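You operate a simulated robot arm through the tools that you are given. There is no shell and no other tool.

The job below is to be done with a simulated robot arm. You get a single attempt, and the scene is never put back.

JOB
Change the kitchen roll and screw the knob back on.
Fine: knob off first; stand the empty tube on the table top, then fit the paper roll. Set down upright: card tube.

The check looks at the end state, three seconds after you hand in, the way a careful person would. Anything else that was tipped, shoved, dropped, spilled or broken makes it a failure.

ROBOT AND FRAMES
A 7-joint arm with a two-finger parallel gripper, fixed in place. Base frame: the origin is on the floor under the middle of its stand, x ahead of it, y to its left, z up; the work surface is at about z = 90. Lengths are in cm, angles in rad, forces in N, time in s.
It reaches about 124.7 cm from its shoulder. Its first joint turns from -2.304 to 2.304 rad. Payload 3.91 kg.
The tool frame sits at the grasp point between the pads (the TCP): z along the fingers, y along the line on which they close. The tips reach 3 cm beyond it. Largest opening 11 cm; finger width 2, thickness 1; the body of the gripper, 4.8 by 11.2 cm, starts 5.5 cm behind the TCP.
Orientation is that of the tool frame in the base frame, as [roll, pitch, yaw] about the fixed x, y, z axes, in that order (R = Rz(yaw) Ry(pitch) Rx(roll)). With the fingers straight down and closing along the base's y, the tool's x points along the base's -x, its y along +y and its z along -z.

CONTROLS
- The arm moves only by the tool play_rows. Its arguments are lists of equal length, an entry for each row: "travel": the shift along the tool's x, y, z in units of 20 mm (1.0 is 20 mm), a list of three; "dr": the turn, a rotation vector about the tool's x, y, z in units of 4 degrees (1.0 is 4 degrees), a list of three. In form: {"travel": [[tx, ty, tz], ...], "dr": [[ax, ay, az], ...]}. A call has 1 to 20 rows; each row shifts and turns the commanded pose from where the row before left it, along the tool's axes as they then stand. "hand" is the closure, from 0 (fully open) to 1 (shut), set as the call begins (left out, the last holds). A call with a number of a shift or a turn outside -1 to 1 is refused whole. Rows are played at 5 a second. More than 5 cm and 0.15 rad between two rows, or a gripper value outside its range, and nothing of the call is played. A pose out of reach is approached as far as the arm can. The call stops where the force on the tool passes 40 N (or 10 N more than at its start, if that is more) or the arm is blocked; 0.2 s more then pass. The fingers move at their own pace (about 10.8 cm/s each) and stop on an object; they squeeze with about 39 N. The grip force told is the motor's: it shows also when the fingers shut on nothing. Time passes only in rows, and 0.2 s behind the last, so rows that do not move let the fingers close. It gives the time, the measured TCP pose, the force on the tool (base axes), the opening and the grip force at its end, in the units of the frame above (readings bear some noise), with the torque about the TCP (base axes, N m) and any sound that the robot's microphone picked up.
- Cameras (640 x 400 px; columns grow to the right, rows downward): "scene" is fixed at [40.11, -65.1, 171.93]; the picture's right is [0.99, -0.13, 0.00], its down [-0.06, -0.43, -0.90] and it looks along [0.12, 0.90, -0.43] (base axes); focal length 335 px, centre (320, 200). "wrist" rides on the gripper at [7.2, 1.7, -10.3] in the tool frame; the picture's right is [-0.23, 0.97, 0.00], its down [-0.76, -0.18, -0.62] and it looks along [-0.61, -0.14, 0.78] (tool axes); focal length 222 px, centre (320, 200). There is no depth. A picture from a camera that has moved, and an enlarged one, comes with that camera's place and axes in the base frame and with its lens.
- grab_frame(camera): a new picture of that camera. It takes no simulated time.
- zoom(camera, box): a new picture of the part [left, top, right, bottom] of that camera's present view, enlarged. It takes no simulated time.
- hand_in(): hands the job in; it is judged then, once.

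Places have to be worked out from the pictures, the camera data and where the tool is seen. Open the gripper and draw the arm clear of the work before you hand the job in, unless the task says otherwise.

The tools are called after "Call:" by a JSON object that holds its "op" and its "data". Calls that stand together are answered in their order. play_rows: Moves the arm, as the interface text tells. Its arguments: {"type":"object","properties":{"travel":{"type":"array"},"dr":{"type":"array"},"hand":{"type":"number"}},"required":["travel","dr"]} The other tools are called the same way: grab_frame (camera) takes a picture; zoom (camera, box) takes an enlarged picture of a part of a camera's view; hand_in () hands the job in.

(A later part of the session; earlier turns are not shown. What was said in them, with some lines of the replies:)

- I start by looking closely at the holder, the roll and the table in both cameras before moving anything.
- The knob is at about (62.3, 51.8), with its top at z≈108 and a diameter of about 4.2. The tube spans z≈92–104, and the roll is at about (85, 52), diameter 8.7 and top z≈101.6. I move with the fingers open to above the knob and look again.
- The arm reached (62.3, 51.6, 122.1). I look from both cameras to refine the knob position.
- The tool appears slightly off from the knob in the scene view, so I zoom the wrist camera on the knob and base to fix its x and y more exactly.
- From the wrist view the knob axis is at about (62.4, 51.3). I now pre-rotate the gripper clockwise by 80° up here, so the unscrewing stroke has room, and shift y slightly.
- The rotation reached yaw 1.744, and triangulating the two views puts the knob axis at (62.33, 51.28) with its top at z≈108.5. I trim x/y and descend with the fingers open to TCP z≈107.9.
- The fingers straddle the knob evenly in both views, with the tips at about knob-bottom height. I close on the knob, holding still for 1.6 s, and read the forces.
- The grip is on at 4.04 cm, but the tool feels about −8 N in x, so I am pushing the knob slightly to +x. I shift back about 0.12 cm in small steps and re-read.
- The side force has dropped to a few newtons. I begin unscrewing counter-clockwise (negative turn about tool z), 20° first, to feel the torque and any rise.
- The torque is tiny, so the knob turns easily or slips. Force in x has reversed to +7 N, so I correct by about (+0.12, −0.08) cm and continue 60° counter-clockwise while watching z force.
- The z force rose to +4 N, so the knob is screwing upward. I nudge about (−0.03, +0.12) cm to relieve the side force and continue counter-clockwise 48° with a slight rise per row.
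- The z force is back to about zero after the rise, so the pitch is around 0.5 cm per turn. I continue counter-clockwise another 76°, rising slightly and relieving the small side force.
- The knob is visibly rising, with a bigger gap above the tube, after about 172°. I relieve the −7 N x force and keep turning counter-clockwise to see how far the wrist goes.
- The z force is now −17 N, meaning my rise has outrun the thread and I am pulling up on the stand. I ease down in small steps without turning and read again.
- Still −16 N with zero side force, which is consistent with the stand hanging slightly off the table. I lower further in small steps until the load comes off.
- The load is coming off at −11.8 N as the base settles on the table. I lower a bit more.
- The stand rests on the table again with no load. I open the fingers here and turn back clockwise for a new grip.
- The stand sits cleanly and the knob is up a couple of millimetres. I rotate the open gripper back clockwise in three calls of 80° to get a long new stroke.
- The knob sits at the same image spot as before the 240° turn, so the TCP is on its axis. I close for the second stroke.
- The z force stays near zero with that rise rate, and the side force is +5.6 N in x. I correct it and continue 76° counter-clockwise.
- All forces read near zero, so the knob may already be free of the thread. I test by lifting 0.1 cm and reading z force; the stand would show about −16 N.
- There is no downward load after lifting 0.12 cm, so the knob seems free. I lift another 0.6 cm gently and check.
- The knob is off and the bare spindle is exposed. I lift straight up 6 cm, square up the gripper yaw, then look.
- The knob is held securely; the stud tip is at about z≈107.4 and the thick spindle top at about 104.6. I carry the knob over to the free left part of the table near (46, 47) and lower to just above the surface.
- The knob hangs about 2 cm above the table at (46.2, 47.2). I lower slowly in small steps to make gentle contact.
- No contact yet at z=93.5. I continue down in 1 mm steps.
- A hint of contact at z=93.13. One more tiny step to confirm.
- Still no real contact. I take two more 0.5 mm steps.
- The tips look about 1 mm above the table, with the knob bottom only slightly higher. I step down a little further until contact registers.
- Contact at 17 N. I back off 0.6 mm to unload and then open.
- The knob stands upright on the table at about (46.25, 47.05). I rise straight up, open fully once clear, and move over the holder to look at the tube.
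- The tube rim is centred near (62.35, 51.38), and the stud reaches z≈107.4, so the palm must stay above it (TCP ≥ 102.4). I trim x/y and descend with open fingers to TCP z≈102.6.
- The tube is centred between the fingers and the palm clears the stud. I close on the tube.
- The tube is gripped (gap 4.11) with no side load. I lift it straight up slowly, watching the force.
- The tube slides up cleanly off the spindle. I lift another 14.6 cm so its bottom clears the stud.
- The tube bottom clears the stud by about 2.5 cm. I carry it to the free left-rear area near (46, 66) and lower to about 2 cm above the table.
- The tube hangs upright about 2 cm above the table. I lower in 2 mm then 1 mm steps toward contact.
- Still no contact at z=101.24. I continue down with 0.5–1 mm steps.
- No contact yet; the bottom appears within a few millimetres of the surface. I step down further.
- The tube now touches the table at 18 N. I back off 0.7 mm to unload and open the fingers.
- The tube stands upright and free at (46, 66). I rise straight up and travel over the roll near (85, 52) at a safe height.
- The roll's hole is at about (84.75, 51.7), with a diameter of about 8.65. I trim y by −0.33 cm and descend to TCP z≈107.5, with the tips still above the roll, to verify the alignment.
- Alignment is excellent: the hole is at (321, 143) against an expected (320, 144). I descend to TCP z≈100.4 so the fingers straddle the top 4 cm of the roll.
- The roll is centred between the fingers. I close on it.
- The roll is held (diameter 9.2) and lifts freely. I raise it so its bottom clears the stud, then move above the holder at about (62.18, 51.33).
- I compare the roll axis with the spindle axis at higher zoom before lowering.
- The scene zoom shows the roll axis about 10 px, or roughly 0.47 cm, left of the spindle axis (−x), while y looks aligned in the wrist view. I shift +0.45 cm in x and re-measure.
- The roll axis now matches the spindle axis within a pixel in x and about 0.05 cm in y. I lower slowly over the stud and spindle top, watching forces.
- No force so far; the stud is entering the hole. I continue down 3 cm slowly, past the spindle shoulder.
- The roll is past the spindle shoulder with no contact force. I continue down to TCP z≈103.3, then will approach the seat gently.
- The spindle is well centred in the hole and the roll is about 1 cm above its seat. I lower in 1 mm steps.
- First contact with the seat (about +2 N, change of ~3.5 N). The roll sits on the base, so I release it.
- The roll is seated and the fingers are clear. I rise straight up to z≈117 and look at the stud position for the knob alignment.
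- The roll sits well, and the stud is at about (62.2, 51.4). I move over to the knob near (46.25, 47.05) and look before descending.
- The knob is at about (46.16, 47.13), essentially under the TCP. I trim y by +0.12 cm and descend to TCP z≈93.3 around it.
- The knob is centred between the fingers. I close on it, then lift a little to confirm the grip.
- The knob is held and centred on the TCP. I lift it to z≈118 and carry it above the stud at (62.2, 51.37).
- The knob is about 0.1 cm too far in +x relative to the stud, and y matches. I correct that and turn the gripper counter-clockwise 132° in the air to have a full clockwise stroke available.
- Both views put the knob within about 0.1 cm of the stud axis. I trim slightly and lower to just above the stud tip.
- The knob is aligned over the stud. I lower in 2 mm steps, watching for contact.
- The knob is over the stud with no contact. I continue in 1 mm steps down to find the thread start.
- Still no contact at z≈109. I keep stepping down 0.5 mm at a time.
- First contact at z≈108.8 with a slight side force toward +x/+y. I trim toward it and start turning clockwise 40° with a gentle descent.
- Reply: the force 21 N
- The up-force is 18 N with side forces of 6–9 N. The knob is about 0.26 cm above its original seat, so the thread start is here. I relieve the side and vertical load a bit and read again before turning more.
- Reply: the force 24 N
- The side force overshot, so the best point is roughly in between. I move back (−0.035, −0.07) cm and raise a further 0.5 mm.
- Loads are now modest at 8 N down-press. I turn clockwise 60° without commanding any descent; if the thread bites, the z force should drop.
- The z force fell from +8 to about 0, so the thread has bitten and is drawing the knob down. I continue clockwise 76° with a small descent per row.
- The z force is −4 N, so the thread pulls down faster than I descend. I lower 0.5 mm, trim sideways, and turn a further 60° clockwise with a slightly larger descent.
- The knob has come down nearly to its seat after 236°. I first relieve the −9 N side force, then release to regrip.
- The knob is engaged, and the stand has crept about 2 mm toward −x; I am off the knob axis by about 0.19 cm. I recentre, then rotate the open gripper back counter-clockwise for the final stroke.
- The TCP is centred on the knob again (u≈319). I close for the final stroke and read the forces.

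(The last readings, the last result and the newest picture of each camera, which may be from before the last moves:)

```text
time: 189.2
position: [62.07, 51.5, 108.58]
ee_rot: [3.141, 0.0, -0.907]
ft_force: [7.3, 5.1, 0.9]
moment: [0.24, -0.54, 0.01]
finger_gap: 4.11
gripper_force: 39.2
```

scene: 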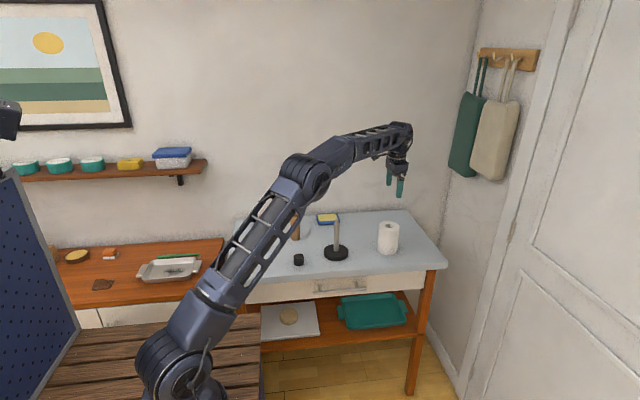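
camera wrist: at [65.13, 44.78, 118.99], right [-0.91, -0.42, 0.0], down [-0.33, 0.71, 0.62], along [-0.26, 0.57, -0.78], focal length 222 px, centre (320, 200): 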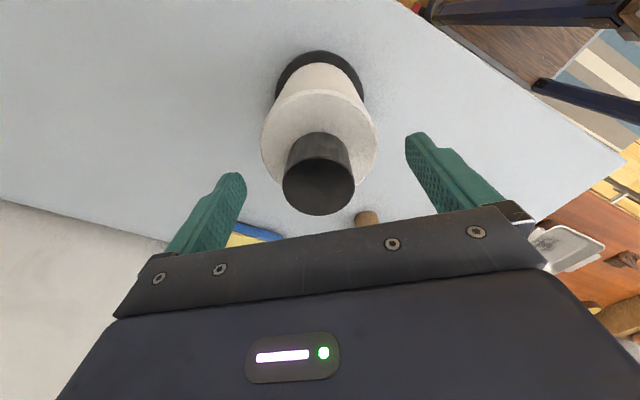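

The side force is about 9 N along the finger axis. I shift 1 mm to relieve it, then turn clockwise 40° with slight descent.

Call:
{"op": "play_rows", "data": {"travel": [[0, -0.025, 0], [0, -0.025, 0], [0, 0, 0]], "dr": [[0, 0, 0], [0, 0, 0], [0, 0, 0]]}}

Call:
{"op": "play_rows", "data": {"travel": [[0, 0, 0.002], [0, 0, 0.002], [0, 0, 0.002], [0, 0, 0.002], [0, 0, 0.002], [0, 0, 0.002], [0, 0, 0.002], [0, 0, 0.002], [0, 0, 0.002], [0, 0, 0.002]], "dr": [[0, 0, 1], [0, 0, 1], [0, 0, 1], [0, 0, 1], [0, 0, 1], [0, 0, 1], [0, 0, 1], [0, 0, 1], [0, 0, 1], [0, 0, 1]]}}

```text
time: 190.0
position: [62.04, 51.54, 108.58]
ee_rot: [-3.141, 0.0, -0.908]
ft_force: [1.0, -3.0, 2.4]
moment: [-0.11, -0.11, -0.01]
finger_gap: 4.08
gripper_force: 39.2
```

```text
time: 192.2
position: [61.93, 51.65, 108.52]
ee_rot: [-3.141, 0.0, -1.605]
ft_force: [-2.2, 1.6, -0.3]
moment: [-0.02, 0.2, 0.49]
finger_gap: 4.07
gripper_force: 39.0
```

A turning resistance of 0.49 N·m has appeared, the first real torque, so the knob is coming tight. I check its height in the scene against the original.

Call:
{"op": "zoom", "data": {"camera": "scene", "box": [315, 185, 360, 240]}}

Call:
{"op": "zoom", "data": {"camera": "scene", "box": [320, 205, 356, 270]}}

```text
7.27 times, centred on (338, 212) of scene
camera zoom: at [40.11, -65.1, 171.93], right [0.99, -0.13, 0.0], down [-0.06, -0.43, -0.9], along [0.12, 0.9, -0.43], focal length 2439 px, centre (193, 109)
```

zoom: 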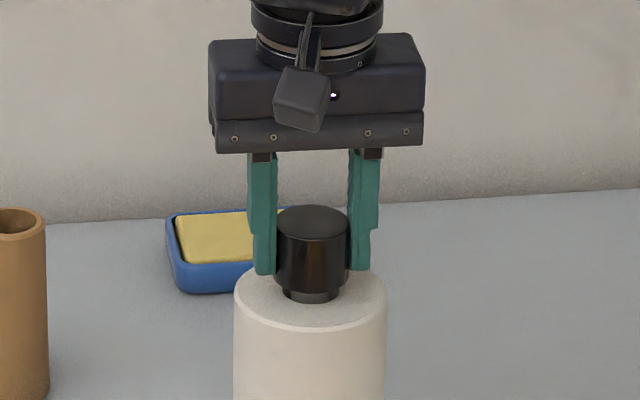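

```text
6.15 times, centred on (338, 238) of scene
camera zoom: at [40.11, -65.1, 171.93], right [0.99, -0.13, 0.0], down [-0.06, -0.43, -0.9], along [0.12, 0.9, -0.43], focal length 2064 px, centre (209, -31)
```

zoom: 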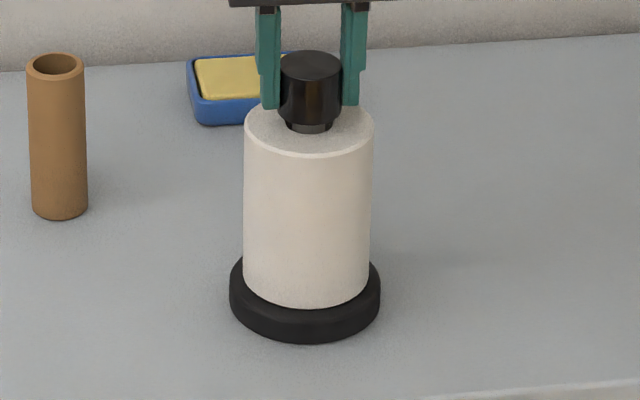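

The knob is back at its original height relative to the base (294 vs 295 px), with torque building, so it is seated. I give it a final snug of 8° to confirm.

Call:
{"op": "play_rows", "data": {"travel": [[0, 0, 0], [0, 0, 0], [0, 0, 0]], "dr": [[0, 0, 1], [0, 0, 1], [0, 0, 0]]}}

Call:
{"op": "zoom", "data": {"camera": "scene", "box": [320, 205, 356, 270]}}

```text
time: 193.0
position: [62.07, 51.47, 108.59]
ee_rot: [-3.141, 0.0, -1.746]
ft_force: [-0.4, 2.1, 0.2]
moment: [0.11, 0.1, 0.59]
finger_gap: 4.08
gripper_force: 39.7
```

```text
6.15 times, centred on (338, 238) of scene
camera zoom: at [40.11, -65.1, 171.93], right [0.99, -0.13, 0.0], down [-0.06, -0.43, -0.9], along [0.12, 0.9, -0.43], focal length 2064 px, centre (209, -31)
```

zoom: 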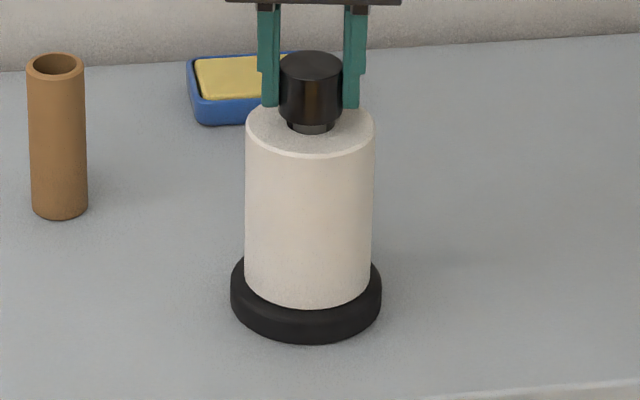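

The torque has risen to 0.59 N·m and the height is unchanged, so the knob is snug. I open the fingers.

Call:
{"op": "play_rows", "data": {"travel": [[0, 0, 0], [0, 0, 0], [0, 0, 0], [0, 0, 0], [0, 0, 0], [0, 0, 0]], "dr": [[0, 0, 0], [0, 0, 0], [0, 0, 0], [0, 0, 0], [0, 0, 0], [0, 0, 0]], "hand": 0}}

Call:
{"op": "zoom", "data": {"camera": "scene", "box": [320, 205, 356, 270]}}

Call:
{"op": "grab_frame", "data": {"camera": "wrist"}}

```text
time: 194.4
position: [61.97, 51.52, 108.57]
ee_rot: [-3.141, 0.001, -1.745]
ft_force: [0.3, -0.1, 0.1]
moment: [-0.01, 0.01, 0.03]
finger_gap: 11.02
gripper_force: 0.0
```

```text
6.15 times, centred on (338, 238) of scene
camera zoom: at [40.11, -65.1, 171.93], right [0.99, -0.13, 0.0], down [-0.06, -0.43, -0.9], along [0.12, 0.9, -0.43], focal length 2064 px, centre (209, -31)
```

zoom: 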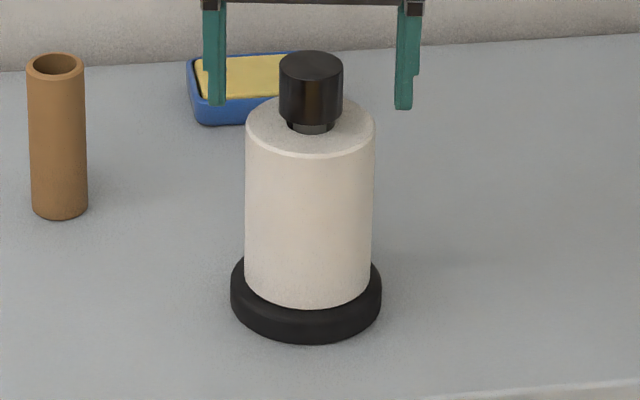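

```text
taken
camera wrist: at [59.18, 44.71, 118.94], right [-0.92, 0.39, 0.0], down [0.31, 0.72, 0.62], along [0.24, 0.57, -0.78], focal length 222 px, centre (320, 200)
```

wrist: 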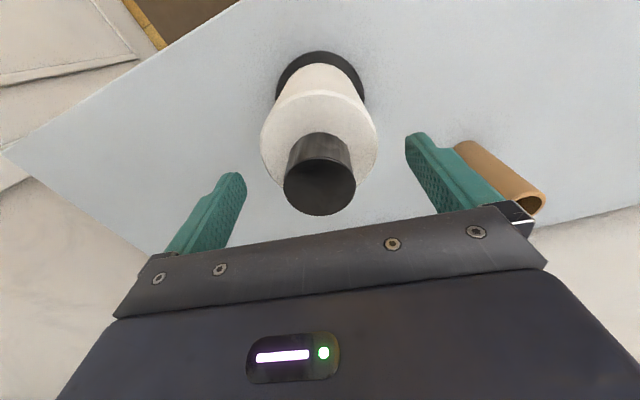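

Everything is stable after release. I raise the gripper straight up and retreat toward the starting pose, clear of the table.

Call:
{"op": "play_rows", "data": {"travel": [[0, 0, -0.2], [0, 0, -0.4], [0, 0, -0.6], [0, 0, -0.8], [0, 0, -1], [0, 0, -1], [0, 0, -1], [0, 0, -1], [0, 0, -1], [0, 0, -1], [0, 0, -1], [0, 0, -1], [0, 0, -1], [0, 0, -1], [0, 0, -1], [0, 0, -1], [0, 0, 0]], "dr": [[0, 0, 0], [0, 0, 0], [0, 0, 0], [0, 0, 0], [0, 0, 0], [0, 0, 0], [0, 0, 0], [0, 0, 0], [0, 0, 0], [0, 0, 0], [0, 0, 0], [0, 0, 0], [0, 0, 0], [0, 0, 0], [0, 0, 0], [0, 0, 0], [0, 0, 0]]}}

Call:
{"op": "play_rows", "data": {"travel": [[0.16, 0.9, 0], [0.16, 0.9, 0], [0.16, 0.9, 0], [0.16, 0.9, 0], [0.16, 0.9, 0], [0.16, 0.9, 0], [0.16, 0.9, 0], [0.16, 0.9, 0], [0.16, 0.9, 0], [0.16, 0.9, 0], [0, 0, 0]], "dr": [[0, 0, 0], [0, 0, 0], [0, 0, 0], [0, 0, 0], [0, 0, 0], [0, 0, 0], [0, 0, 0], [0, 0, 0], [0, 0, 0], [0, 0, 0], [0, 0, 0]]}}

Call:
{"op": "grab_frame", "data": {"camera": "scene"}}

Call:
{"op": "zoom", "data": {"camera": "scene", "box": [260, 195, 400, 285]}}

Call:
{"op": "zoom", "data": {"camera": "scene", "box": [320, 205, 356, 270]}}

```text
time: 198.0
position: [62.03, 51.41, 136.52]
ee_rot: [3.139, 0.0, -1.746]
ft_force: [0.3, -0.5, -0.3]
moment: [-0.01, 0.01, -0.01]
finger_gap: 11.0
gripper_force: 0.0
```

```text
time: 200.4
position: [43.49, 51.44, 136.5]
ee_rot: [-3.141, -0.001, -1.745]
ft_force: [-0.2, 0.4, -0.3]
moment: [-0.01, -0.01, -0.01]
finger_gap: 11.03
gripper_force: 0.1
```

```text
taken
```

scene: 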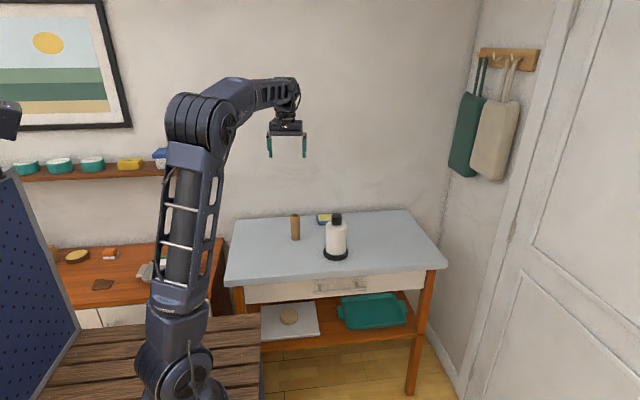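

```text
4.44 times, centred on (330, 240) of scene
camera zoom: at [40.11, -65.1, 171.93], right [0.99, -0.13, 0.0], down [-0.06, -0.43, -0.9], along [0.12, 0.9, -0.43], focal length 1490 px, centre (276, 22)
```

zoom: 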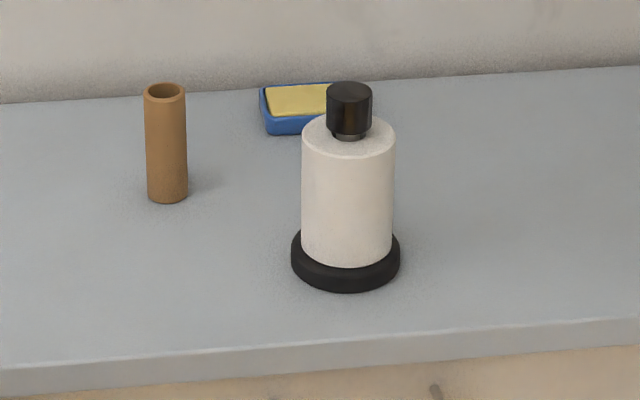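

```text
6.15 times, centred on (338, 238) of scene
camera zoom: at [40.11, -65.1, 171.93], right [0.99, -0.13, 0.0], down [-0.06, -0.43, -0.9], along [0.12, 0.9, -0.43], focal length 2064 px, centre (209, -31)
```

zoom: 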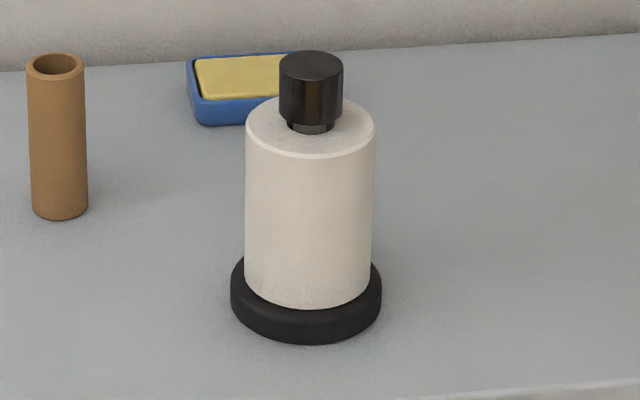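

The final pictures show the paper roll on the holder with the knob screwed down at its original height. The card tube stands upright at (46, 66), the sponge is untouched, and the arm is open and clear. I hand the job in.

Call:
{"op": "hand_in", "data": {}}

```text
The job is handed in.
```

The kitchen roll is changed and the knob is screwed back on; I have handed the job in, but the check result has not come back.

- **Knob:** it came off first and went back on last. It turned down to its original height relative to the base, where it went tight at about 0.6 N·m.
- **Card tube:** it stands upright on the left part of the table top, at about (46, 66).
- **Paper roll:** it sits on the base of the holder, over the spindle.
- **Holder:** it crept about 5 mm on the table while I turned the knob, and early on I lifted it under a millimetre off the table before setting it down again. It is upright.
- **Everything else:** the sponge is where it was, and nothing tipped or fell. The gripper is open and the arm is clear of the table.
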